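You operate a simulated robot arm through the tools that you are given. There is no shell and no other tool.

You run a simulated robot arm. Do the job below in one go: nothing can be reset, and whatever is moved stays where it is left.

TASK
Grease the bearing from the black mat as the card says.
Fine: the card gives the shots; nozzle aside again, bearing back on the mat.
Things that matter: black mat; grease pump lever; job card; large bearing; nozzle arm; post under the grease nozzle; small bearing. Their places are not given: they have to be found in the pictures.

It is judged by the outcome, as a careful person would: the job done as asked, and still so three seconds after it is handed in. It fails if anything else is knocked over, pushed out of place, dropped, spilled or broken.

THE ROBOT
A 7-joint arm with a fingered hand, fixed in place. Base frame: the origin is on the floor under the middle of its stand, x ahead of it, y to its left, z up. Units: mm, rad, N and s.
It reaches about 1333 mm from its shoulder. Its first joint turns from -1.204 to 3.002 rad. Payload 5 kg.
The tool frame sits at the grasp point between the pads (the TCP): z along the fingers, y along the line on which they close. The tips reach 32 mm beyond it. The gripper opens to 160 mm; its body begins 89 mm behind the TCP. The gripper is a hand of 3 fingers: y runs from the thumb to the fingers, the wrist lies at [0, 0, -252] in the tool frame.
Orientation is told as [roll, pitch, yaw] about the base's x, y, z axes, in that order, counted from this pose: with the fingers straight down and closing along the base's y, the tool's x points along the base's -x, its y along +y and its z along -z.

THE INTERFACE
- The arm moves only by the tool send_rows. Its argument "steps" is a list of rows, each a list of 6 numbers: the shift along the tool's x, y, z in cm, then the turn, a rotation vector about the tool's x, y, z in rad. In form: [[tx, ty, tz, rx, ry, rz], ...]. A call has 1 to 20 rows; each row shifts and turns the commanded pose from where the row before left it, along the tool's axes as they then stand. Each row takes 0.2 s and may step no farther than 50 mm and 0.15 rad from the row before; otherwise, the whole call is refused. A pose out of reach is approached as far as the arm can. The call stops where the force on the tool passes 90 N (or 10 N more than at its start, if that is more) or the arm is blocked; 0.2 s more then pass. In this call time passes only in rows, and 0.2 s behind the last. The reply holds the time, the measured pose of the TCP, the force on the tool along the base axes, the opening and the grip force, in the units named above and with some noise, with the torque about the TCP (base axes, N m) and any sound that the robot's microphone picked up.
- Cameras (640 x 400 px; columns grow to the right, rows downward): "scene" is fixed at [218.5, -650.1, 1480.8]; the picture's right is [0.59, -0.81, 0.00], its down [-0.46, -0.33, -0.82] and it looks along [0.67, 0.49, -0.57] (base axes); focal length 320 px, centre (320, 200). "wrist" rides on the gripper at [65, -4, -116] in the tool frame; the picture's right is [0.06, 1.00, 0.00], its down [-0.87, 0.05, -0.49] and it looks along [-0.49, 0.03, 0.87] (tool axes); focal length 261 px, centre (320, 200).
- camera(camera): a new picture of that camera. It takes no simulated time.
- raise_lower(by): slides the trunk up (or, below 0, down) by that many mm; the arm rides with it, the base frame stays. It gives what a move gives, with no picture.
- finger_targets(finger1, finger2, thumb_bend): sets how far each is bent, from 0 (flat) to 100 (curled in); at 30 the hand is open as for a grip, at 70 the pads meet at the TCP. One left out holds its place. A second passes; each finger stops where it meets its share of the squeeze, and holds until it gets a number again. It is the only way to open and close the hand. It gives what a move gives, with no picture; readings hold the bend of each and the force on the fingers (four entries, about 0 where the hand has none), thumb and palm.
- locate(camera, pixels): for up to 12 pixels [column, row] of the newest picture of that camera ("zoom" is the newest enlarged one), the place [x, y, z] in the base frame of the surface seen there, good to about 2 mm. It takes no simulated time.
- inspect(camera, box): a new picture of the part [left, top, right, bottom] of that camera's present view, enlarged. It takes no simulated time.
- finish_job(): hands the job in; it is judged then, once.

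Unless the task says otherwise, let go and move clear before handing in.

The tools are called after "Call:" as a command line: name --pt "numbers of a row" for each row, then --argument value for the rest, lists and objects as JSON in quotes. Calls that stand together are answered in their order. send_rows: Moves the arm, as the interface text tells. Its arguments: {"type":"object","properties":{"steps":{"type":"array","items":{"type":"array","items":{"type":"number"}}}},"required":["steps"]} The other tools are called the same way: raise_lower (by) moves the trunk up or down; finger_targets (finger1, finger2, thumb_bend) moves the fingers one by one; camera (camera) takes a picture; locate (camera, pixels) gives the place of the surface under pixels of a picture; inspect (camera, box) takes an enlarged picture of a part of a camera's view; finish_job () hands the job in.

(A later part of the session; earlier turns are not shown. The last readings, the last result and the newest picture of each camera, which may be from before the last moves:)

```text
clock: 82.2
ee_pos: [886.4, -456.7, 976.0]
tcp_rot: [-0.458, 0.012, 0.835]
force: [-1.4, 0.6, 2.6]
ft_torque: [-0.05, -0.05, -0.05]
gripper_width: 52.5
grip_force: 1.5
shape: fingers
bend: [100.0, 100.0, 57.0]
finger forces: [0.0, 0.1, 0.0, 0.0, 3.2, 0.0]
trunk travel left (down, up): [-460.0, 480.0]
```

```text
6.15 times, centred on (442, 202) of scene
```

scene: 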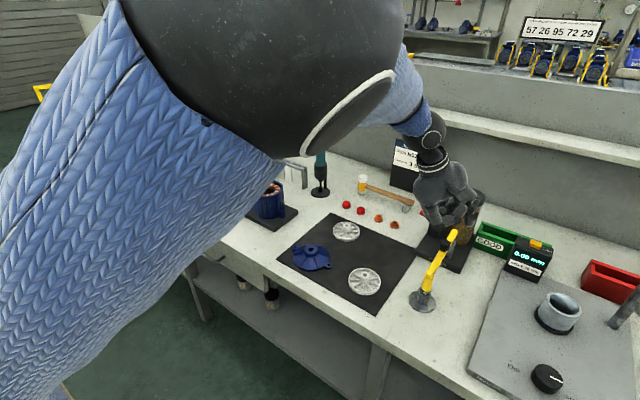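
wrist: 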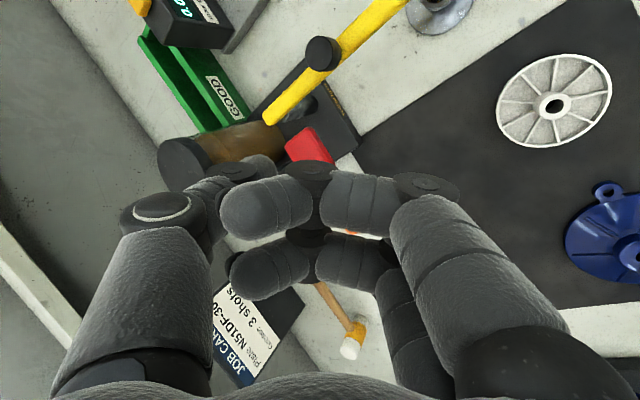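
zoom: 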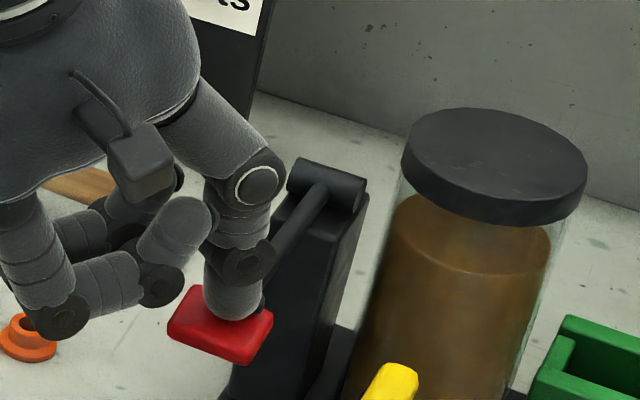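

The lever is going down against a light spring. Continuing.

Call:
send_rows --pt "0 0.223 0.448 0 0 0" --pt "0 0.223 0.448 0 0 0"

Call:
send_rows --pt "0 0.223 0.448 0 0 0" --pt "0 0.223 0.448 0 0 0"

Call:
inspect --camera "scene" --box '[410, 170, 474, 235]'

```text
clock: 82.8
ee_pos: [888.5, -456.1, 966.6]
tcp_rot: [-0.459, 0.013, 0.836]
force: [-1.3, 1.0, 4.3]
ft_torque: [-0.1, -0.14, -0.02]
gripper_width: 52.6
grip_force: 2.0
shape: fingers
bend: [100.0, 100.0, 57.0]
finger forces: [0.1, 0.1, 0.0, 0.1, 3.2, 0.1]
trunk travel left (down, up): [-460.0, 480.0]
```

```text
clock: 83.4
ee_pos: [886.5, -457.2, 957.8]
tcp_rot: [-0.462, 0.012, 0.838]
force: [-0.1, 1.8, 5.7]
ft_torque: [-0.18, -0.28, 0.05]
gripper_width: 52.6
grip_force: 2.8
shape: fingers
bend: [100.0, 100.0, 57.0]
finger forces: [0.0, 0.0, 0.1, 0.0, 6.3, 0.0]
trunk travel left (down, up): [-460.0, 480.0]
```

```text
6.15 times, centred on (442, 202) of scene
```

zoom: 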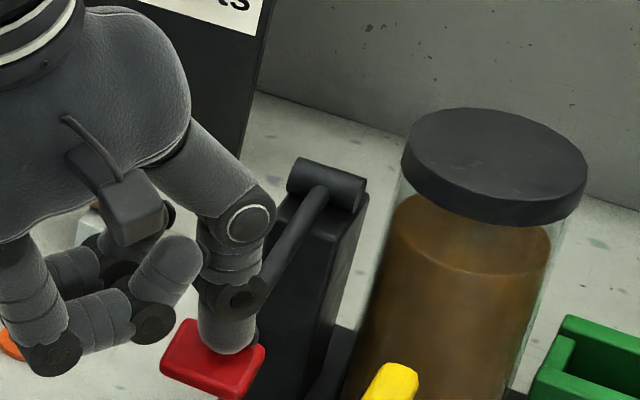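

Call:
send_rows --pt "0 0.223 0.448 0 0 0"

Call:
send_rows --pt "0 0.223 0.448 0 0 0"

Call:
inspect --camera "scene" --box '[410, 180, 474, 245]'

```text
clock: 83.8
ee_pos: [886.6, -455.2, 956.9]
tcp_rot: [-0.463, 0.01, 0.838]
force: [-6.9, 5.7, 23.1]
ft_torque: [-0.71, -0.95, -0.01]
gripper_width: 52.9
grip_force: 11.7
shape: fingers
bend: [100.0, 100.0, 58.0]
finger forces: [0.0, 0.0, 0.0, 0.0, 23.4, 0.0]
trunk travel left (down, up): [-460.0, 480.0]
```

```text
clock: 84.2
ee_pos: [883.7, -455.7, 954.3]
tcp_rot: [-0.467, 0.009, 0.838]
force: [-12.6, 10.2, 40.9]
ft_torque: [-1.4, -1.82, 0.04]
gripper_width: 53.6
grip_force: 20.6
shape: fingers
bend: [100.0, 100.0, 58.0]
finger forces: [0.0, 0.0, 0.0, 0.0, 41.3, 0.1]
trunk travel left (down, up): [-460.0, 480.0]
```

```text
6.15 times, centred on (442, 212) of scene
```

zoom: 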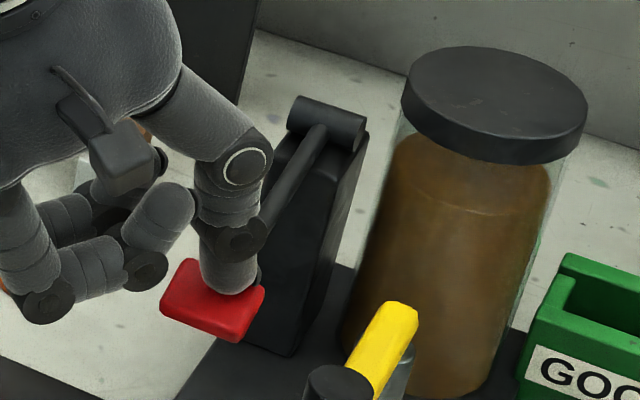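

That is the hard stop (41 N) at the bottom of the stroke. I'll let the lever rise fully and check that it returns and what the bearing shows.

Call:
send_rows --pt "0 -0.45 -0.9 0 0 0" --pt "0 -0.847 -1.7 0 0 0" --pt "0 -0.847 -1.7 0 0 0" --pt "0 -0.6 -1.2 0 0 0"

Call:
inspect --camera "scene" --box '[410, 170, 474, 235]'

Call:
inspect --camera "scene" --box '[405, 265, 445, 300]'

```text
clock: 85.2
ee_pos: [886.2, -457.9, 1007.8]
tcp_rot: [-0.459, 0.014, 0.837]
force: [-0.2, 0.6, 0.4]
ft_torque: [-0.01, 0.0, 0.01]
gripper_width: 52.8
grip_force: 0.0
shape: fingers
bend: [100.0, 100.0, 57.0]
finger forces: [0.0, 0.1, 0.0, 0.1, 0.0, 0.1]
trunk travel left (down, up): [-460.0, 480.0]
```

```text
6.15 times, centred on (442, 202) of scene
```

zoom: 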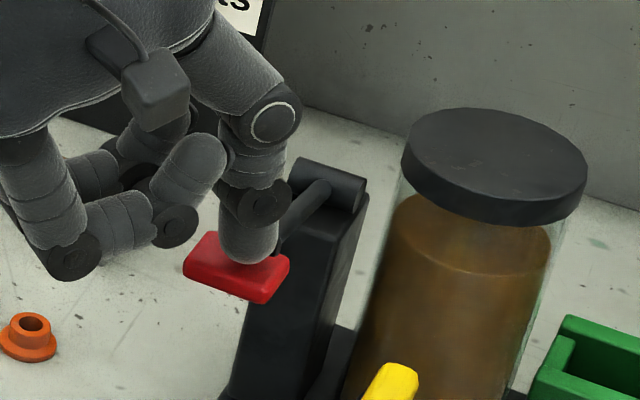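

```text
11.43 times, centred on (425, 282) of scene
```

zoom: 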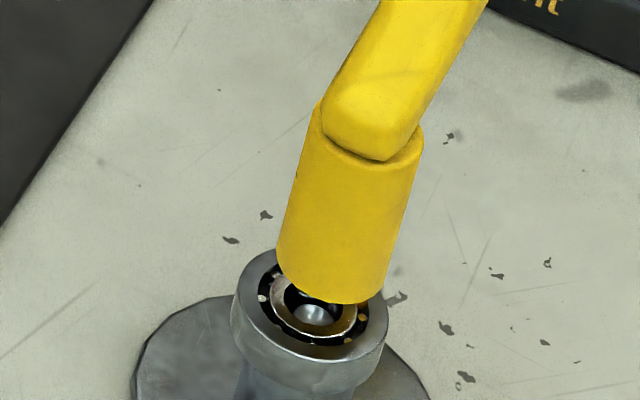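

The lever sprang back to the top. I'll zoom on the bearing to see whether the shot left grease.

Call:
inspect --camera "scene" --box '[414, 282, 436, 300]'

Call:
inspect --camera "scene" --box '[425, 180, 505, 260]'

```text
16.00 times, centred on (425, 291) of scene
```

zoom: 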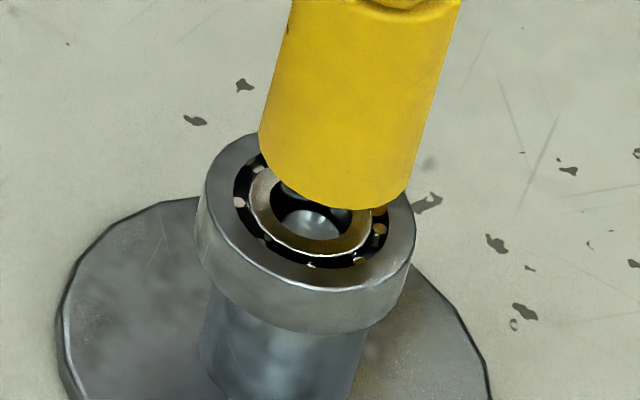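

```text
5.00 times, centred on (465, 220) of scene
```

zoom: 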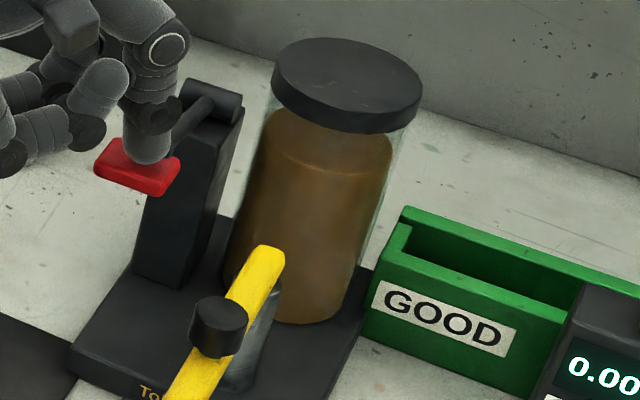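

The lever is back at its top position (pad at the same pixels as at the start) and a small brownish spot shows at the race under the nozzle. Stroke 1 done; now stroke 2: a full press to the stop and back.

Call:
send_rows --pt "0 0.356 0.716 0 0 0" --pt "0 0.356 0.716 0 0 0" --pt "0 0.356 0.716 0 0 0" --pt "0 0.356 0.716 0 0 0" --pt "0 0.356 0.716 0 0 0" --pt "0 0.356 0.716 0 0 0" --pt "0 0.356 0.716 0 0 0"

Call:
inspect --camera "scene" --box '[410, 180, 474, 245]'

```text
clock: 86.8
ee_pos: [885.8, -454.8, 956.0]
tcp_rot: [-0.464, 0.011, 0.838]
force: [-11.3, 4.3, 26.1]
ft_torque: [-0.8, -1.05, -0.24]
gripper_width: 52.4
grip_force: 14.8
shape: fingers
bend: [100.0, 100.0, 58.0]
finger forces: [0.1, 0.0, 0.1, 0.0, 28.7, 0.1]
trunk travel left (down, up): [-460.0, 480.0]
```

```text
6.15 times, centred on (442, 212) of scene
```

zoom: 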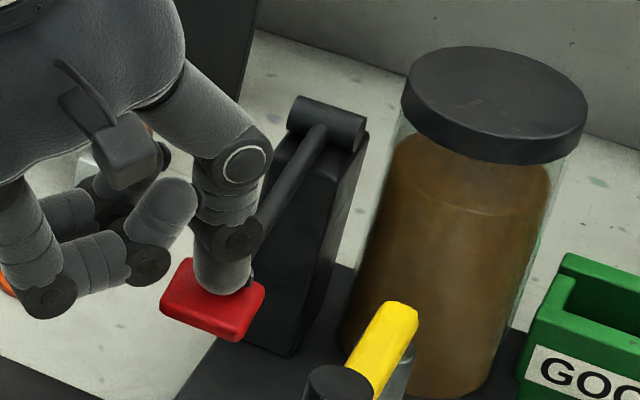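

Stroke 2 reached the same stop (29 N). Raising to let the lever return.

Call:
send_rows --pt "0 -0.356 -0.716 0 0 0" --pt "0 -0.712 -1.432 0 0 0" --pt "0 -0.712 -1.432 0 0 0" --pt "0 -0.712 -1.432 0 0 0" --pt "0 -0.09 -0.18 0 0 0"

Call:
inspect --camera "scene" --box '[410, 170, 474, 235]'

Call:
inspect --camera "scene" --box '[414, 282, 436, 300]'

```text
clock: 88.0
ee_pos: [887.7, -456.9, 1009.1]
tcp_rot: [-0.459, 0.013, 0.839]
force: [1.1, 0.2, 0.3]
ft_torque: [-0.01, -0.01, -0.01]
gripper_width: 52.8
grip_force: 0.1
shape: fingers
bend: [100.0, 100.0, 57.0]
finger forces: [0.0, 0.0, 0.0, 0.1, 0.1, 0.0]
trunk travel left (down, up): [-460.0, 480.0]
```

```text
6.15 times, centred on (442, 202) of scene
```

zoom: 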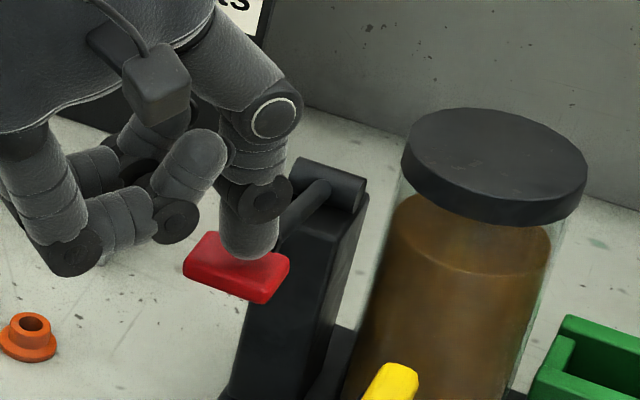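

```text
16.00 times, centred on (425, 291) of scene
```

zoom: 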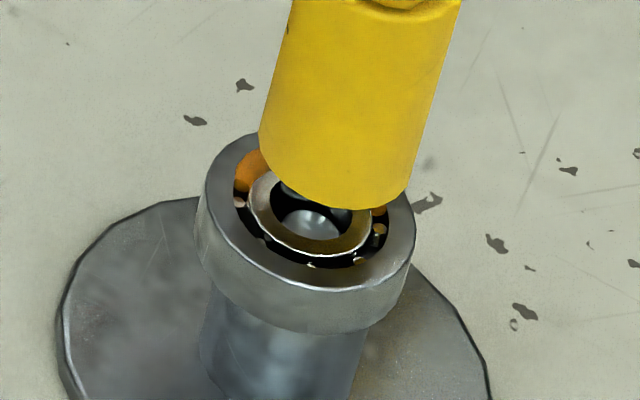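

Grease is visible: an amber arc at (378,210) from shot 1 and a new one at (250,172) from shot 2. Now the third and last stroke.

Call:
send_rows --pt "0 0.356 0.716 0 0 0" --pt "0 0.356 0.716 0 0 0" --pt "0 0.356 0.716 0 0 0" --pt "0 0.356 0.716 0 0 0" --pt "0 0.356 0.716 0 0 0" --pt "0 0.356 0.716 0 0 0" --pt "0 0.356 0.716 0 0 0"

Call:
send_rows --pt "0 -0.356 -0.716 0 0 0" --pt "0 -0.712 -1.432 0 0 0" --pt "0 -0.712 -1.432 0 0 0" --pt "0 -0.712 -1.432 0 0 0" --pt "0 -0.712 -1.432 0 0 0" --pt "0 -0.712 -1.432 0 0 0"

Call:
inspect --camera "scene" --box '[414, 282, 436, 300]'

Call:
camera --camera "scene"

```text
clock: 89.6
ee_pos: [885.8, -455.8, 956.1]
tcp_rot: [-0.462, 0.012, 0.838]
force: [-8.4, 3.2, 20.2]
ft_torque: [-0.61, -0.8, -0.14]
gripper_width: 52.1
grip_force: 11.0
shape: fingers
bend: [100.0, 100.0, 58.0]
finger forces: [0.0, 0.0, 0.0, 0.0, 21.6, 0.0]
trunk travel left (down, up): [-460.0, 480.0]
```

```text
clock: 91.0
ee_pos: [887.9, -455.6, 1041.1]
tcp_rot: [-0.46, 0.011, 0.839]
force: [-0.3, 0.7, 0.8]
ft_torque: [0.01, -0.01, -0.01]
gripper_width: 52.6
grip_force: 0.0
shape: fingers
bend: [100.0, 100.0, 57.0]
finger forces: [0.1, 0.1, 0.0, 0.0, 0.0, 0.1]
trunk travel left (down, up): [-460.0, 480.0]
```

```text
16.00 times, centred on (425, 291) of scene
```

zoom: 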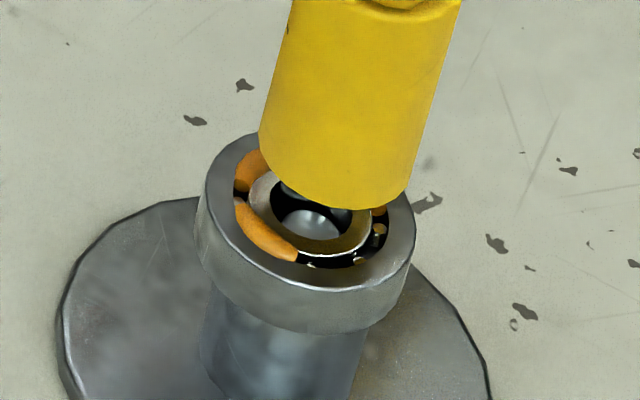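

```text
taken
```

scene: 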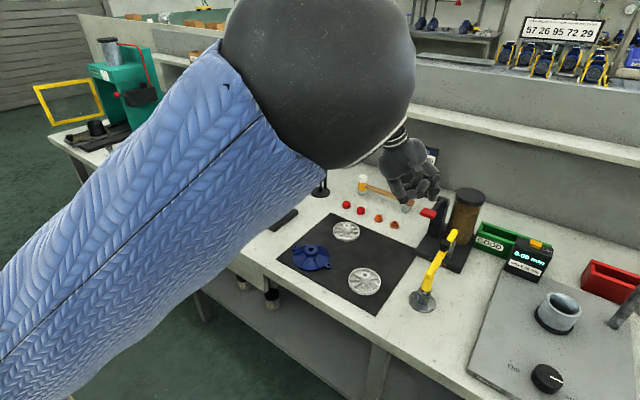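

Three amber arcs now show in the race: exactly three shots, and the lever is back up. Now I'll return the nozzle: move the thumb to the +y side of the yellow arm, away from the lever, and descend beside it.

Call:
send_rows --pt "3.62 1.23 -0.61 0 0 0" --pt "3.62 1.23 -0.61 0 0 0" --pt "0 1.468 2.95 0 0 0" --pt "0 1.468 2.95 0 0 0"

Call:
inspect --camera "scene" --box '[390, 190, 490, 310]'

Call:
camera --camera "wrist"

```text
clock: 92.0
ee_pos: [816.4, -494.2, 978.2]
tcp_rot: [-0.459, 0.011, 0.837]
force: [-0.4, -0.6, -0.2]
ft_torque: [0.0, -0.01, 0.01]
gripper_width: 52.7
grip_force: 0.0
shape: fingers
bend: [100.0, 100.0, 57.0]
finger forces: [0.0, 0.1, 0.0, 0.1, 0.1, 0.1]
trunk travel left (down, up): [-460.0, 480.0]
```

```text
3.33 times, centred on (440, 250) of scene
```

zoom: 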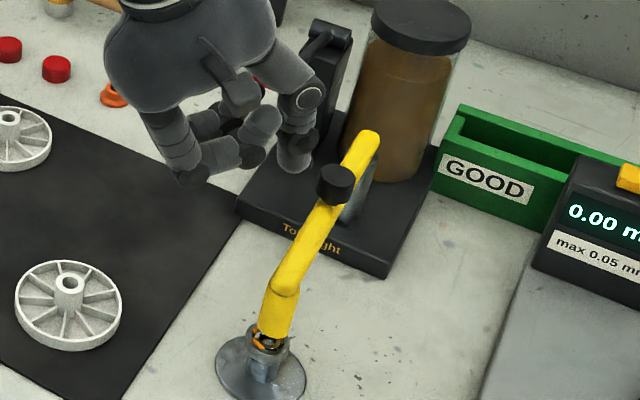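

```text
taken
```

wrist: 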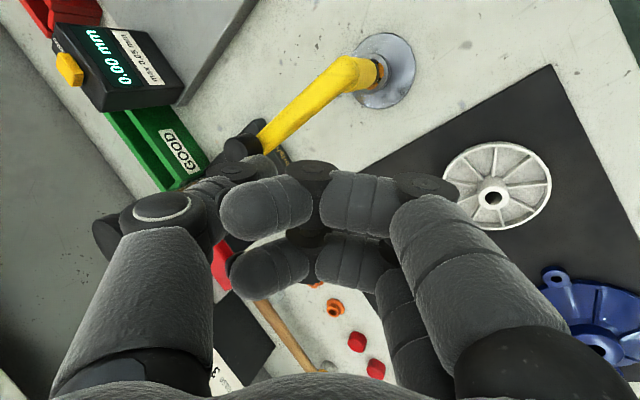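

Call:
locate --camera "zoom" --pixels '[[293, 165], [300, 160], [285, 160], [310, 160], [305, 235], [290, 270], [320, 210], [335, 175], [365, 140], [190, 175], [278, 320]]'

```text
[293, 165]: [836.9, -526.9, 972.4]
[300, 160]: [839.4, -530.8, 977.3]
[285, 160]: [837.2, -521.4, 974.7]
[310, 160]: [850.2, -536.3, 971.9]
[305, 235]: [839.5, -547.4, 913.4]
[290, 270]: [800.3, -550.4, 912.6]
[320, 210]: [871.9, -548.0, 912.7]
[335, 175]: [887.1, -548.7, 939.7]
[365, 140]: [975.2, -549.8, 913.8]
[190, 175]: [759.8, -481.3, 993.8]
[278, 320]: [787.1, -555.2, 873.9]
```

The thumb is at about (848,-523), the bar's near edge at y≈-538. I'll add 4 mm margin and lower 70 mm beside the bar.

Call:
send_rows --pt "-0.3 0.24 -0.12 0 0 0" --pt "0 1.04 2.09 0 0 0" --pt "0 1.04 2.09 0 0 0" --pt "0 1.04 2.09 0 0 0"

Call:
inspect --camera "scene" --box '[390, 200, 490, 310]'

Call:
locate --camera "zoom" --pixels '[[260, 250], [270, 240], [265, 260], [250, 245], [300, 220], [290, 250], [150, 260]]'

```text
clock: 93.0
ee_pos: [818.4, -491.1, 905.9]
tcp_rot: [-0.458, 0.014, 0.838]
force: [0.4, 0.2, -0.1]
ft_torque: [0.0, 0.02, 0.0]
gripper_width: 52.7
grip_force: 0.0
shape: fingers
bend: [100.0, 100.0, 57.0]
finger forces: [0.0, 0.0, 0.0, 0.0, 0.0, 0.1]
trunk travel left (down, up): [-460.0, 480.0]
```

```text
3.64 times, centred on (440, 255) of scene
```

zoom: 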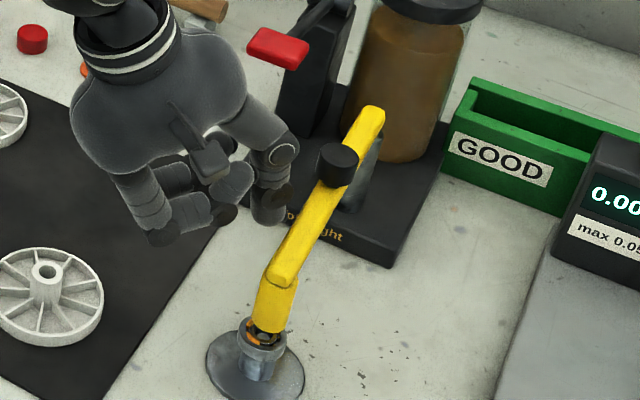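

```text
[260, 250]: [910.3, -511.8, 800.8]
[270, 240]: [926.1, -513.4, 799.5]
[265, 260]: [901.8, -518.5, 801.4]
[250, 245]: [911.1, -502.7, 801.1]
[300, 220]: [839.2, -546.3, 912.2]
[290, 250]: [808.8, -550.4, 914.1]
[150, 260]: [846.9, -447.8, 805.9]
```

The thumb is beside the bar at the right height. I'll push the arm back along its arc, first ~13°.

Call:
send_rows --pt "0.547 -0.513 0.255 0 0 0" --pt "0.753 -0.53 0.264 0 0 0" --pt "0.753 -0.53 0.264 0 0 0" --pt "0.753 -0.53 0.264 0 0 0"

Call:
inspect --camera "scene" --box '[390, 200, 510, 320]'

```text
clock: 94.0
ee_pos: [816.7, -524.6, 906.4]
tcp_rot: [-0.458, 0.012, 0.837]
force: [-0.3, 0.4, 0.1]
ft_torque: [0.03, 0.01, 0.01]
gripper_width: 52.6
grip_force: 0.1
shape: fingers
bend: [100.0, 100.0, 57.0]
finger forces: [0.0, 0.0, 0.1, 0.0, 0.0, 0.0]
trunk travel left (down, up): [-460.0, 480.0]
```

```text
3.33 times, centred on (450, 260) of scene
```

zoom: 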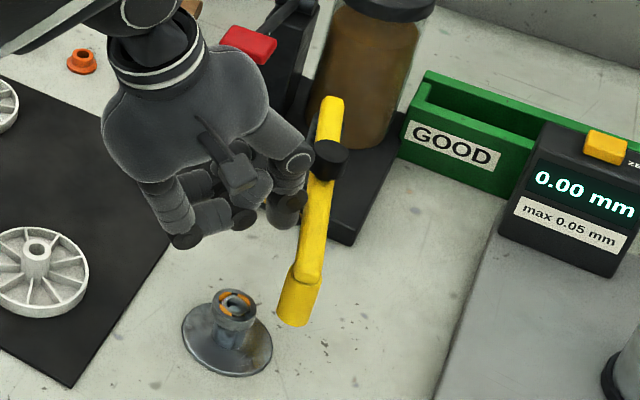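

The arm is swinging away and the greased bearing stays on the post. Continuing the arc.

Call:
send_rows --pt "0.64 -0.73 0.362 0 0 0" --pt "0.64 -0.73 0.362 0 0 0" --pt "0.64 -0.73 0.362 0 0 0" --pt "0.402 -0.777 0.387 0 0 0" --pt "0.402 -0.777 0.387 0 0 0" --pt "0.402 -0.777 0.387 0 0 0"

Call:
inspect --camera "scene" --box '[390, 200, 520, 320]'

Call:
locate --camera "zoom" --pixels '[[400, 330], [410, 300], [380, 250], [360, 210]]'

```text
clock: 95.4
ee_pos: [834.6, -581.9, 907.1]
tcp_rot: [-0.46, 0.012, 0.837]
force: [0.8, -0.1, 0.0]
ft_torque: [-0.01, 0.03, -0.01]
gripper_width: 52.7
grip_force: 0.0
shape: fingers
bend: [100.0, 100.0, 57.0]
finger forces: [0.0, 0.0, 0.0, 0.0, 0.1, 0.0]
trunk travel left (down, up): [-460.0, 480.0]
```

```text
3.33 times, centred on (455, 260) of scene
```

zoom: 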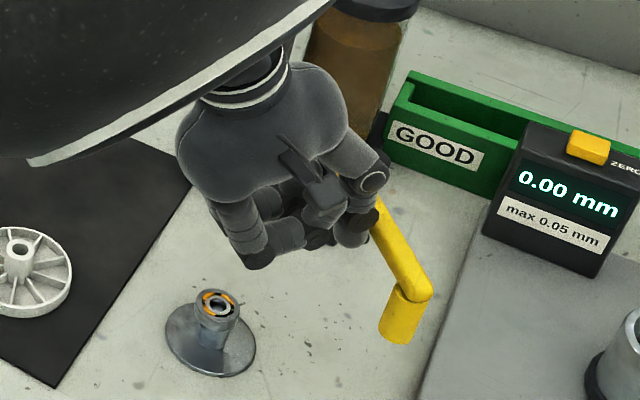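

```text
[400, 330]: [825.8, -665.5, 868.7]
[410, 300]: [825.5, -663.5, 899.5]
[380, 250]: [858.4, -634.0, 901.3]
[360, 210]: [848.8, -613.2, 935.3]
```

The nozzle is at ~219°; the original rest was ~235°. Continuing to that position.

Call:
send_rows --pt "0.15 -0.73 0.363 0 0 0" --pt "0.15 -0.73 0.363 0 0 0" --pt "0.15 -0.73 0.363 0 0 0" --pt "0.15 -0.73 0.363 0 0 0"

Call:
inspect --camera "scene" --box '[390, 200, 530, 320]'

Call:
locate --camera "zoom" --pixels '[[460, 290], [450, 315], [470, 265], [445, 305]]'

```text
clock: 96.4
ee_pos: [853.3, -607.8, 905.6]
tcp_rot: [-0.46, 0.01, 0.838]
force: [0.7, 0.1, 0.0]
ft_torque: [-0.01, 0.01, 0.03]
gripper_width: 52.4
grip_force: 0.1
shape: fingers
bend: [100.0, 100.0, 57.0]
finger forces: [0.1, 0.0, 0.0, 0.0, 0.0, 0.0]
trunk travel left (down, up): [-460.0, 480.0]
```

```text
3.33 times, centred on (460, 260) of scene
```

zoom: 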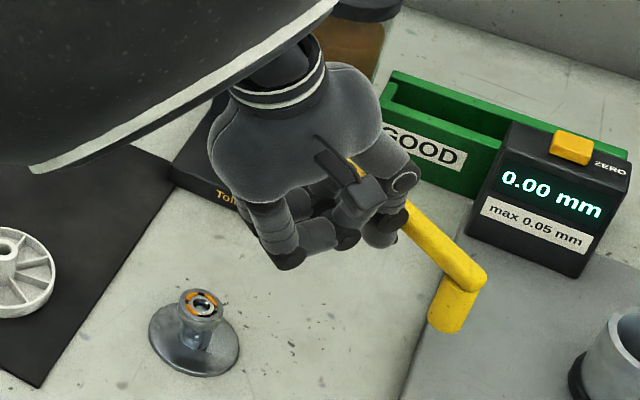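

```text
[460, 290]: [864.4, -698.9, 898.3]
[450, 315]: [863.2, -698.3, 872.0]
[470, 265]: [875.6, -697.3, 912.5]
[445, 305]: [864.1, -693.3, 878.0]
```

The nozzle is back exactly where it began (surface at (864,-698.5)). I'll back the thumb off, lift, and restore the upright hand orientation away from the pump.

Call:
send_rows --pt "0.1 0.77 -0.38 0 0 0" --pt "0 -1.48 -2.98 0 0 0" --pt "0 -1.48 -2.98 0 0 0" --pt "0 -1.48 -2.98 0 0 0"

Call:
send_rows --pt "1.2 3.0 -1.5 0 0 0" --pt "0 0 0 -0.15 0 0" --pt "0 0 0 -0.15 0 0" --pt "0 0 0 -0.15 0 0" --pt "0 0 0 0 0 0.14" --pt "0 0 0 0 0 0.14" --pt "0 0 0 0 0 0.14" --pt "0 0 0 0 0 0.14" --pt "0 0 0 0 0 0.14" --pt "0 0 0 0 0 0.14" --pt "0 0 0 0 -0.076 0"

Call:
camera --camera "scene"

Call:
camera --camera "wrist"

```text
clock: 97.4
ee_pos: [845.0, -601.4, 1008.2]
tcp_rot: [-0.46, 0.012, 0.837]
force: [0.2, 0.5, -0.1]
ft_torque: [-0.04, 0.0, 0.03]
gripper_width: 52.5
grip_force: 0.1
shape: fingers
bend: [100.0, 100.0, 57.0]
finger forces: [0.0, 0.0, 0.1, 0.1, 0.1, 0.0]
trunk travel left (down, up): [-460.0, 480.0]
```

```text
clock: 99.8
ee_pos: [813.0, -589.0, 1007.6]
tcp_rot: [-0.017, -0.078, -0.001]
force: [0.0, 0.9, -0.3]
ft_torque: [0.03, -0.01, 0.01]
gripper_width: 52.8
grip_force: 0.0
shape: fingers
bend: [100.0, 100.0, 57.0]
finger forces: [0.0, 0.1, 0.0, 0.0, 0.1, 0.0]
trunk travel left (down, up): [-460.0, 480.0]
```

```text
taken
```

scene: 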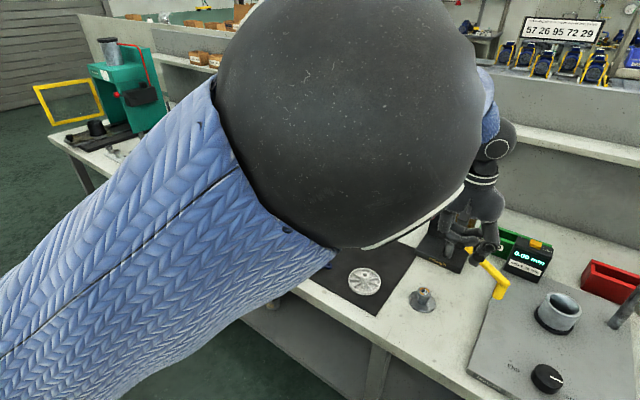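

```text
taken
```

wrist: 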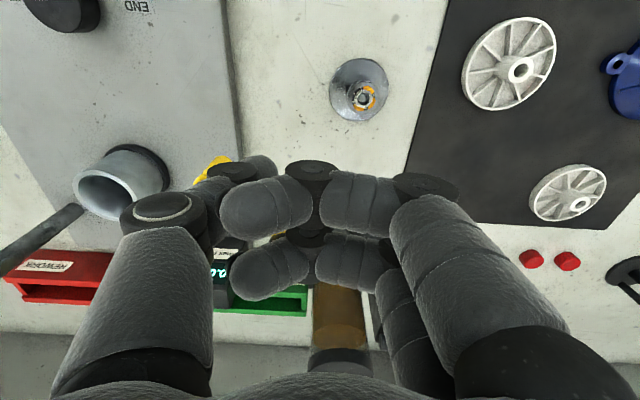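

The bearing with its grease is visible at wrist (365,97). I'll open the hand (thumb first), and move over the post.

Call:
finger_targets --thumb_bend 40

Call:
finger_targets --finger1 56 --finger2 56

Call:
finger_targets --thumb_bend 56

Call:
send_rows --pt "0.84 1.88 0.31 0 0 0" --pt "0.84 1.88 0.31 0 0 0"

Call:
camera --camera "wrist"

```text
clock: 100.8
ee_pos: [813.9, -589.0, 1006.0]
tcp_rot: [-0.016, -0.076, -0.001]
force: [-0.5, 0.6, 0.5]
ft_torque: [-0.01, -0.02, 0.0]
gripper_width: 65.5
grip_force: 0.1
shape: fingers
bend: [100.0, 100.0, 40.0]
finger forces: [0.0, 0.0, 0.0, 0.1, 0.0, 0.1]
trunk travel left (down, up): [-460.0, 480.0]
```

```text
clock: 101.8
ee_pos: [814.1, -589.4, 1007.4]
tcp_rot: [-0.016, -0.074, -0.002]
force: [0.5, 0.0, 0.7]
ft_torque: [0.02, -0.04, -0.01]
gripper_width: 95.2
grip_force: 0.0
shape: fingers
bend: [56.0, 56.0, 40.0]
finger forces: [0.0, 0.0, 0.0, 0.1, 0.0, 0.0]
trunk travel left (down, up): [-460.0, 480.0]
```

```text
clock: 102.8
ee_pos: [814.1, -589.3, 1006.6]
tcp_rot: [-0.016, -0.075, -0.002]
force: [0.6, 0.5, -1.2]
ft_torque: [0.0, -0.02, 0.0]
gripper_width: 62.6
grip_force: 0.1
shape: fingers
bend: [56.0, 56.0, 56.0]
finger forces: [0.1, 0.0, 0.1, 0.0, 0.1, 0.1]
trunk travel left (down, up): [-460.0, 480.0]
```

```text
clock: 103.4
ee_pos: [797.4, -553.0, 998.5]
tcp_rot: [-0.017, -0.075, -0.002]
force: [-0.9, 0.5, 0.4]
ft_torque: [-0.01, -0.03, -0.01]
gripper_width: 63.1
grip_force: 0.0
shape: fingers
bend: [56.0, 56.0, 56.0]
finger forces: [0.0, 0.1, 0.1, 0.0, 0.0, 0.0]
trunk travel left (down, up): [-460.0, 480.0]
```

```text
taken
```

wrist: 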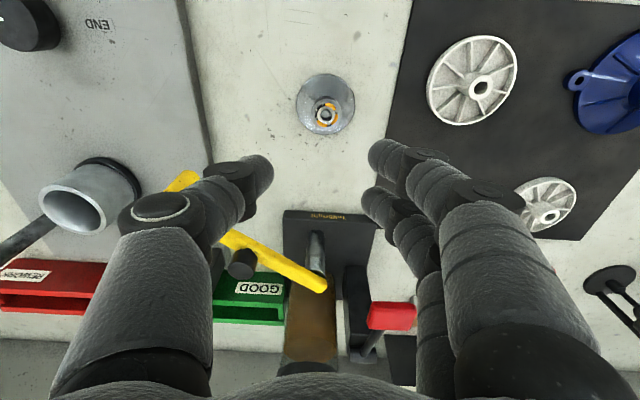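

I'll descend to about 18 mm above the release height and check alignment over the bearing.

Call:
send_rows --pt "0.287 0.09 3.757 0 0 0" --pt "0.287 0.09 3.757 0 0 0" --pt "0.287 0.09 3.757 0 0 0"

Call:
inspect --camera "wrist" --box '[240, 90, 400, 215]'

Call:
locate --camera "zoom" --pixels '[[240, 200], [400, 200], [320, 160], [320, 285], [280, 165], [360, 260]]'

```text
clock: 104.2
ee_pos: [796.5, -550.5, 885.1]
tcp_rot: [-0.015, -0.074, -0.002]
force: [0.3, -0.1, 0.4]
ft_torque: [0.02, 0.03, 0.02]
gripper_width: 63.0
grip_force: 0.0
shape: fingers
bend: [56.0, 56.0, 56.0]
finger forces: [0.0, 0.0, 0.0, 0.1, 0.1, 0.0]
trunk travel left (down, up): [-460.0, 480.0]
```

```text
3.20 times, centred on (320, 152) of wrist
```

zoom: 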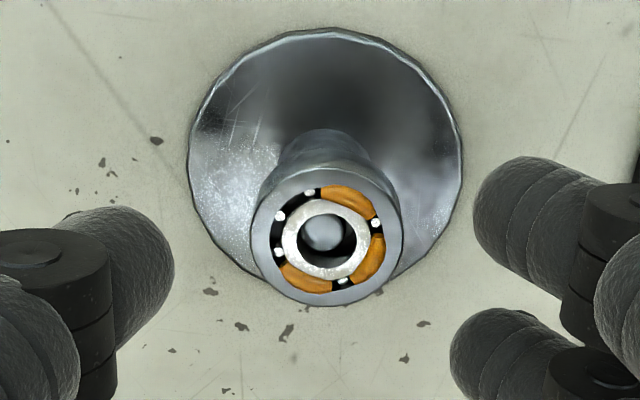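

```text
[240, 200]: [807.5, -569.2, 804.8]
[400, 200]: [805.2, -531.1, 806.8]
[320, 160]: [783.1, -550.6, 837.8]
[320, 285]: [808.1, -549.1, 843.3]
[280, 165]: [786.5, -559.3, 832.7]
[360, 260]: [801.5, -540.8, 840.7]
```

Three grease beads are clearly visible, and the bearing is centred. I'll lower the last 18 mm and close in stages.

Call:
send_rows --pt "0.07 -0.03 0.9 0 0 0" --pt "0.07 -0.03 0.92 0 0 0"

Call:
finger_targets --finger1 63 --finger2 63 --thumb_bend 63

Call:
inspect --camera "wrist" --box '[260, 110, 380, 215]'

```text
clock: 104.8
ee_pos: [797.4, -551.3, 868.4]
tcp_rot: [-0.015, -0.075, 0.0]
force: [0.3, 1.0, 0.3]
ft_torque: [0.03, 0.0, -0.02]
gripper_width: 62.7
grip_force: 0.1
shape: fingers
bend: [56.0, 56.0, 56.0]
finger forces: [0.0, 0.0, 0.0, 0.0, 0.0, 0.0]
trunk travel left (down, up): [-460.0, 480.0]
```

```text
clock: 105.8
ee_pos: [797.3, -551.8, 866.8]
tcp_rot: [-0.015, -0.076, -0.002]
force: [-1.0, -0.2, 0.2]
ft_torque: [0.0, -0.02, 0.02]
gripper_width: 37.0
grip_force: 0.1
shape: fingers
bend: [63.0, 63.0, 63.0]
finger forces: [0.0, 0.1, 0.0, 0.0, 0.0, 0.0]
trunk travel left (down, up): [-460.0, 480.0]
```

```text
3.81 times, centred on (320, 162) of wrist
```

zoom: 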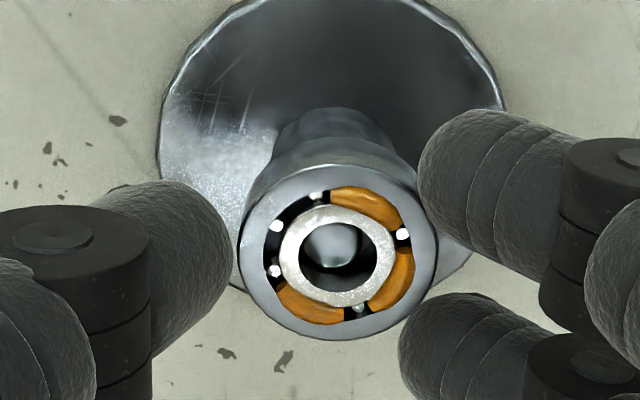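

Pose matches the release picture. I'll lower 1 mm for a surer hold and close onto the ring.

Call:
send_rows --pt "0.008 0 0.1 0 0 0"

Call:
finger_targets --finger1 66 --finger2 66 --thumb_bend 66

Call:
finger_targets --finger1 69 --finger2 69 --thumb_bend 69

Call:
inspect --camera "wrist" --box '[260, 110, 380, 215]'

```text
clock: 106.2
ee_pos: [797.4, -550.8, 866.5]
tcp_rot: [-0.016, -0.074, -0.002]
force: [0.0, -1.0, 0.4]
ft_torque: [0.0, 0.04, -0.01]
gripper_width: 36.6
grip_force: 0.0
shape: fingers
bend: [63.0, 63.0, 63.0]
finger forces: [0.1, 0.0, 0.1, 0.0, 0.0, 0.0]
trunk travel left (down, up): [-460.0, 480.0]
```

```text
clock: 107.2
ee_pos: [797.3, -550.5, 867.1]
tcp_rot: [-0.015, -0.075, -0.001]
force: [-0.1, -0.6, -0.3]
ft_torque: [0.03, 0.0, 0.03]
gripper_width: 32.2
grip_force: 3.5
shape: fingers
bend: [64.0, 64.0, 65.0]
finger forces: [1.5, 1.4, 0.0, 0.0, 3.1, 0.0]
trunk travel left (down, up): [-460.0, 480.0]
```

```text
clock: 108.2
ee_pos: [798.5, -552.2, 867.0]
tcp_rot: [-0.016, -0.075, -0.003]
force: [0.4, -0.1, 1.1]
ft_torque: [0.02, -0.02, 0.03]
gripper_width: 30.8
grip_force: 7.9
shape: fingers
bend: [65.0, 65.0, 66.0]
finger forces: [3.8, 4.0, 0.0, 0.0, 8.1, 0.0]
trunk travel left (down, up): [-460.0, 480.0]
```

```text
3.81 times, centred on (320, 162) of wrist
```

zoom: 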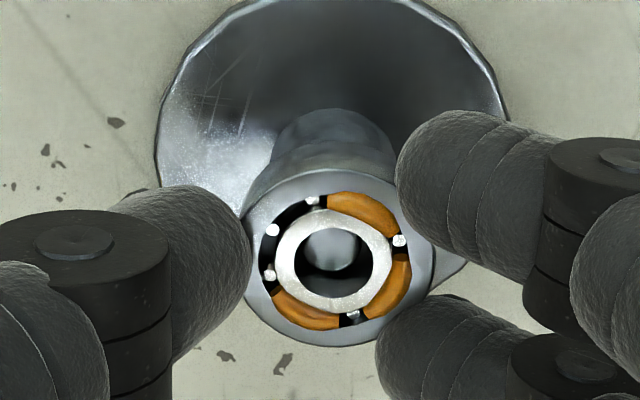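

Balanced grip again (3.8+4.0 vs 8.1 N), clear of the grease. I'll lift straight up off the pin.

Call:
send_rows --pt "0.03 0 -0.3 0 0 0" --pt "0.04 0 -0.5 0 0 0" --pt "0.08 0 -1.0 0 0 0"

Call:
inspect --camera "wrist" --box '[260, 110, 380, 215]'

```text
clock: 109.0
ee_pos: [794.1, -551.2, 883.4]
tcp_rot: [-0.016, -0.075, -0.002]
force: [0.4, 0.6, -0.3]
ft_torque: [-0.03, 0.01, -0.03]
gripper_width: 30.5
grip_force: 8.0
shape: fingers
bend: [65.0, 65.0, 66.0]
finger forces: [3.7, 4.0, 0.0, 0.0, 8.0, 0.0]
trunk travel left (down, up): [-460.0, 480.0]
```

```text
3.81 times, centred on (320, 162) of wrist
```

zoom: 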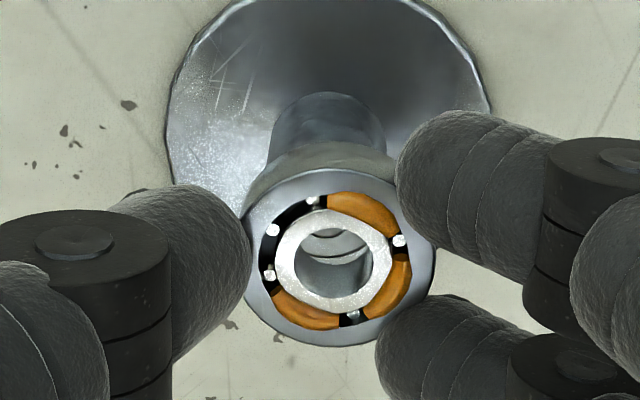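

The bearing is off the pin and firmly held. I'll lift, carry it back along +y and then over the open area of the mat.

Call:
send_rows --pt "-0.18 0 -2.35 0 0 0" --pt "-0.18 0 -2.35 0 0 0" --pt "0 3.0 0 0 0 0" --pt "0 3.5 0 0 0 0" --pt "0 3.5 0 0 0 0" --pt "0 3.5 0 0 0 0" --pt "0 2.3 0 0 0 0" --pt "-2.3 0 0.17 0 0 0" --pt "-2.3 0 0.17 0 0 0" --pt "-2.2 0 0.17 0 0 0"

Call:
camera --camera "wrist"

Call:
camera --camera "scene"

```text
clock: 111.2
ee_pos: [864.1, -393.1, 927.8]
tcp_rot: [-0.015, -0.073, -0.002]
force: [-0.4, 0.0, -0.5]
ft_torque: [-0.01, 0.01, 0.03]
gripper_width: 30.5
grip_force: 7.9
shape: fingers
bend: [65.0, 65.0, 66.0]
finger forces: [3.7, 4.1, 0.0, 0.1, 7.9, 0.0]
trunk travel left (down, up): [-460.0, 480.0]
```

```text
taken
```

wrist: 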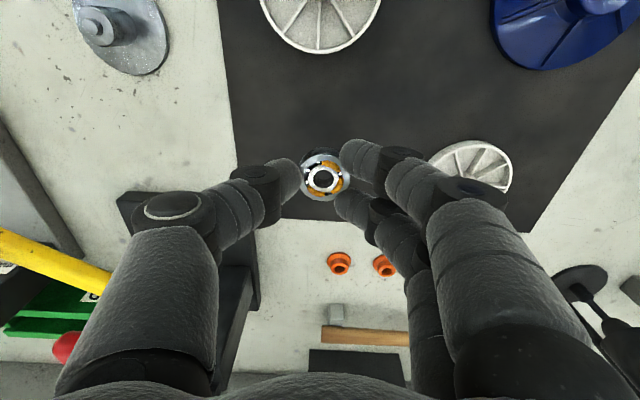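

```text
taken
```

scene: 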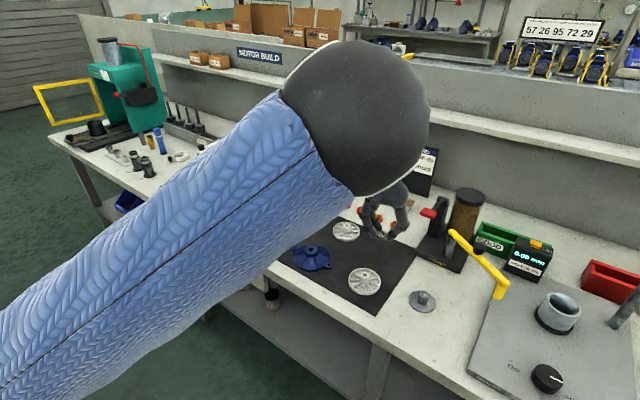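

The bearing is over open mat. I'll descend to about 8 mm above it, then ease down.

Call:
send_rows --pt "0.19 0.04 2.56 0 0 0" --pt "0.19 0.04 2.56 0 0 0" --pt "0.19 0.04 2.5 0 0 0"

Call:
inspect --camera "scene" --box '[350, 220, 414, 270]'

Call:
send_rows --pt "0.015 0 0.2 0 0 0" --pt "0.015 0 0.2 0 0 0"

```text
clock: 112.0
ee_pos: [863.0, -393.3, 849.8]
tcp_rot: [-0.016, -0.073, -0.003]
force: [0.3, -0.1, -1.6]
ft_torque: [0.02, 0.05, 0.04]
gripper_width: 30.4
grip_force: 7.9
shape: fingers
bend: [65.0, 65.0, 66.0]
finger forces: [4.0, 4.1, 0.1, 0.0, 7.8, 0.1]
trunk travel left (down, up): [-460.0, 480.0]
```

```text
8.00 times, centred on (382, 245) of scene
```

zoom: 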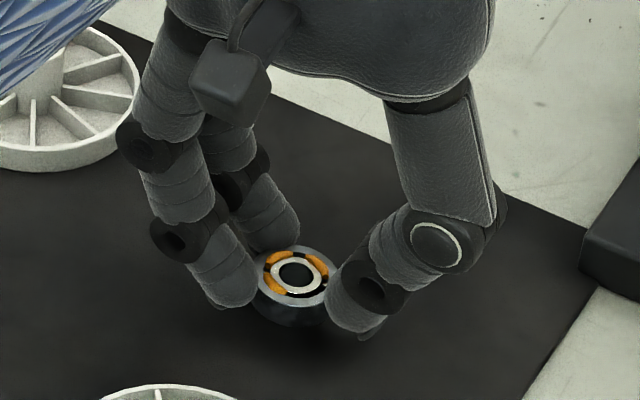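

```text
clock: 112.6
ee_pos: [862.1, -392.7, 848.0]
tcp_rot: [-0.015, -0.075, -0.001]
force: [-0.4, -0.1, -0.1]
ft_torque: [0.01, 0.03, 0.01]
gripper_width: 30.6
grip_force: 8.3
shape: fingers
bend: [65.0, 65.0, 66.0]
finger forces: [3.9, 4.1, 0.1, 0.0, 7.8, 0.1]
trunk travel left (down, up): [-460.0, 480.0]
```

Three grease beads, bearing level in the grip, about 4 mm above the mat. I'll ease down 1 mm at a time until first contact.

Call:
send_rows --pt "0.008 0 0.1 0 0 0"

Call:
send_rows --pt "0.008 0 0.1 0 0 0"

Call:
send_rows --pt "0.006 0 0.08 0 0 0"

```text
clock: 113.0
ee_pos: [864.0, -391.8, 846.9]
tcp_rot: [-0.015, -0.076, -0.002]
force: [-0.3, -0.7, -0.3]
ft_torque: [0.03, -0.03, -0.01]
gripper_width: 30.9
grip_force: 8.1
shape: fingers
bend: [65.0, 65.0, 66.0]
finger forces: [4.0, 4.1, 0.1, 0.0, 7.9, 0.0]
trunk travel left (down, up): [-460.0, 480.0]
```

```text
clock: 113.4
ee_pos: [863.6, -392.5, 846.3]
tcp_rot: [-0.015, -0.075, 0.0]
force: [1.0, -0.1, -0.9]
ft_torque: [-0.02, 0.0, 0.04]
gripper_width: 30.8
grip_force: 7.9
shape: fingers
bend: [65.0, 65.0, 66.0]
finger forces: [3.8, 4.1, 0.0, 0.0, 7.8, 0.1]
trunk travel left (down, up): [-460.0, 480.0]
```

```text
clock: 113.8
ee_pos: [863.5, -392.6, 845.2]
tcp_rot: [-0.016, -0.075, -0.002]
force: [-0.2, 0.2, -1.0]
ft_torque: [-0.02, 0.0, 0.01]
gripper_width: 30.3
grip_force: 7.7
shape: fingers
bend: [65.0, 65.0, 66.0]
finger forces: [3.9, 4.0, 0.0, 0.0, 7.8, 0.0]
trunk travel left (down, up): [-460.0, 480.0]
```

Call:
send_rows --pt "0.008 0 0.1 0 0 0"

Call:
send_rows --pt "0.008 0 0.1 0 0 0"

Call:
inspect --camera "scene" --box '[360, 230, 408, 265]'

Call:
inspect --camera "wrist" --box '[260, 110, 380, 215]'

Call:
locate --camera "zoom" --pixels '[[290, 250], [380, 250], [330, 215], [330, 295], [260, 250], [420, 255]]'

```text
clock: 114.2
ee_pos: [863.9, -392.3, 844.0]
tcp_rot: [-0.016, -0.075, -0.002]
force: [0.1, 0.3, -0.6]
ft_torque: [0.0, 0.01, -0.01]
gripper_width: 30.6
grip_force: 7.9
shape: fingers
bend: [65.0, 65.0, 66.0]
finger forces: [4.0, 4.1, 0.0, 0.0, 7.8, 0.0]
trunk travel left (down, up): [-460.0, 480.0]
```

```text
clock: 114.6
ee_pos: [863.4, -391.4, 844.1]
tcp_rot: [-0.015, -0.075, -0.001]
force: [-0.6, 0.0, -0.7]
ft_torque: [-0.01, 0.0, -0.03]
gripper_width: 30.7
grip_force: 7.6
shape: fingers
bend: [65.0, 65.0, 66.0]
finger forces: [3.9, 4.1, 0.1, 0.1, 7.8, 0.0]
trunk travel left (down, up): [-460.0, 480.0]
```

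```text
11.43 times, centred on (384, 248) of scene
```

zoom: 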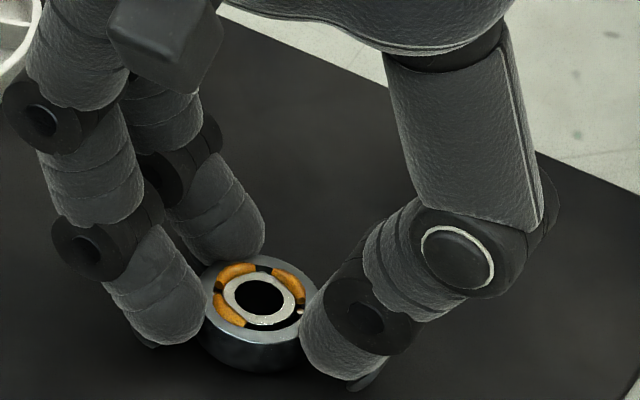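

```text
3.81 times, centred on (320, 162) of wrist
```

zoom: 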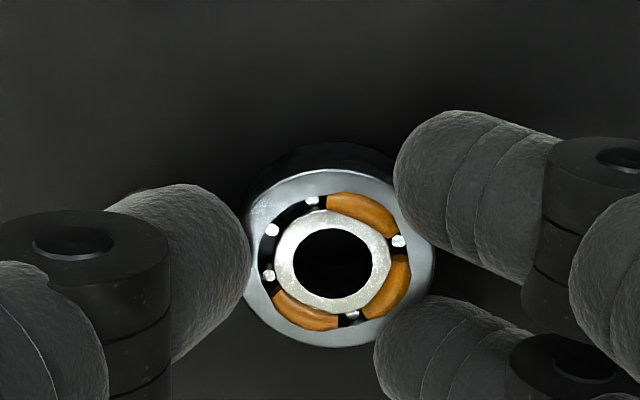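

```text
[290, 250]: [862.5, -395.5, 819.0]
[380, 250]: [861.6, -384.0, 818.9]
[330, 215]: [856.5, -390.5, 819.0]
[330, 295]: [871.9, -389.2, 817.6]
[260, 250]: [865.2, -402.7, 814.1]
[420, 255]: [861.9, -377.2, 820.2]
```

The bearing's top reads z≈818.5, so about 2.5 mm to go. Continuing gently.

Call:
send_rows --pt "0.008 0 0.1 0 0 0"

Call:
send_rows --pt "0.006 0 0.08 0 0 0"

Call:
send_rows --pt "0.004 0 0.05 0 0 0"

```text
clock: 115.0
ee_pos: [862.9, -391.1, 841.5]
tcp_rot: [-0.016, -0.075, -0.002]
force: [0.4, -0.7, 0.8]
ft_torque: [0.04, 0.01, -0.04]
gripper_width: 30.3
grip_force: 9.3
shape: fingers
bend: [65.0, 65.0, 66.0]
finger forces: [5.7, 4.0, 0.1, 0.0, 8.1, 0.0]
trunk travel left (down, up): [-460.0, 480.0]
```

```text
clock: 115.4
ee_pos: [864.4, -392.3, 841.3]
tcp_rot: [-0.014, -0.074, 0.0]
force: [-0.5, 1.2, 4.4]
ft_torque: [0.13, 0.09, -0.03]
gripper_width: 30.6
grip_force: 11.2
shape: fingers
bend: [66.0, 65.0, 66.0]
finger forces: [9.3, 4.2, 0.1, 0.0, 8.1, 0.0]
trunk travel left (down, up): [-460.0, 480.0]
```

```text
clock: 115.8
ee_pos: [862.7, -391.2, 841.9]
tcp_rot: [-0.015, -0.074, -0.003]
force: [-0.3, 1.8, 7.2]
ft_torque: [0.22, 0.23, 0.02]
gripper_width: 30.2
grip_force: 12.7
shape: fingers
bend: [66.0, 65.0, 66.0]
finger forces: [12.2, 4.1, 0.0, 0.0, 8.1, 0.0]
trunk travel left (down, up): [-460.0, 480.0]
```

Finger 1 is now on the mat (12 N) and the bearing is within about a millimetre of it. I'll take off half that load and check the bearing's height before releasing.

Call:
send_rows --pt "-0.004 0 -0.05 0 0 0"

Call:
inspect --camera "wrist" --box '[260, 110, 380, 215]'

Call:
locate --camera "zoom" --pixels '[[290, 250], [380, 250], [330, 215], [330, 295], [330, 185], [330, 330]]'

Call:
inspect --camera "scene" --box '[360, 235, 400, 265]'

```text
clock: 116.2
ee_pos: [862.7, -392.4, 841.9]
tcp_rot: [-0.017, -0.075, -0.003]
force: [2.5, 1.9, 5.1]
ft_torque: [0.17, 0.03, -0.11]
gripper_width: 30.6
grip_force: 11.4
shape: fingers
bend: [66.0, 65.0, 66.0]
finger forces: [10.7, 4.0, 0.0, 0.0, 8.1, 0.0]
trunk travel left (down, up): [-460.0, 480.0]
```

```text
3.81 times, centred on (320, 162) of wrist
```

zoom: 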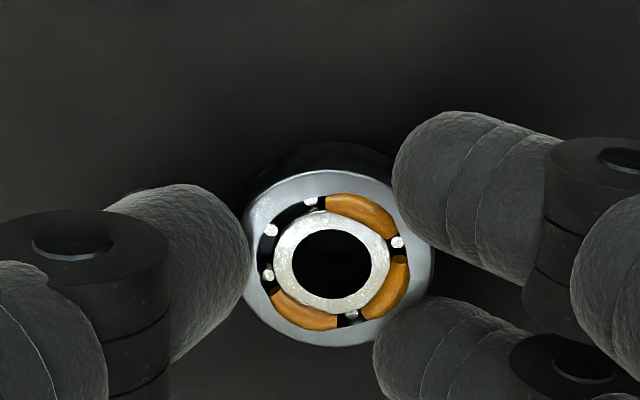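

```text
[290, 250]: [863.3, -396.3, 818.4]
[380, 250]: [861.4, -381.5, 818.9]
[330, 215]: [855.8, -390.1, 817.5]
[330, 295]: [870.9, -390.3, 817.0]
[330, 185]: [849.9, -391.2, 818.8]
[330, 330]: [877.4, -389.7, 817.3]
```

```text
13.33 times, centred on (380, 250) of scene
```

zoom: 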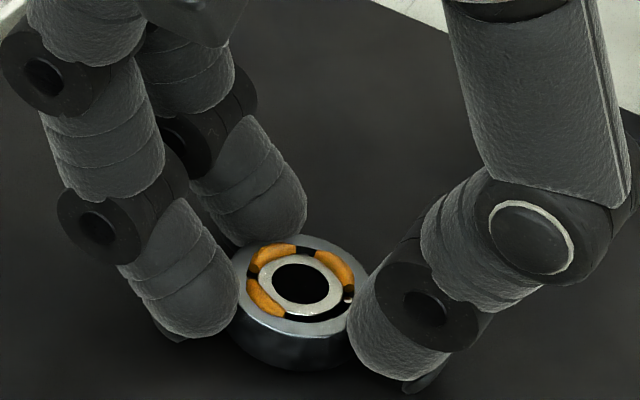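

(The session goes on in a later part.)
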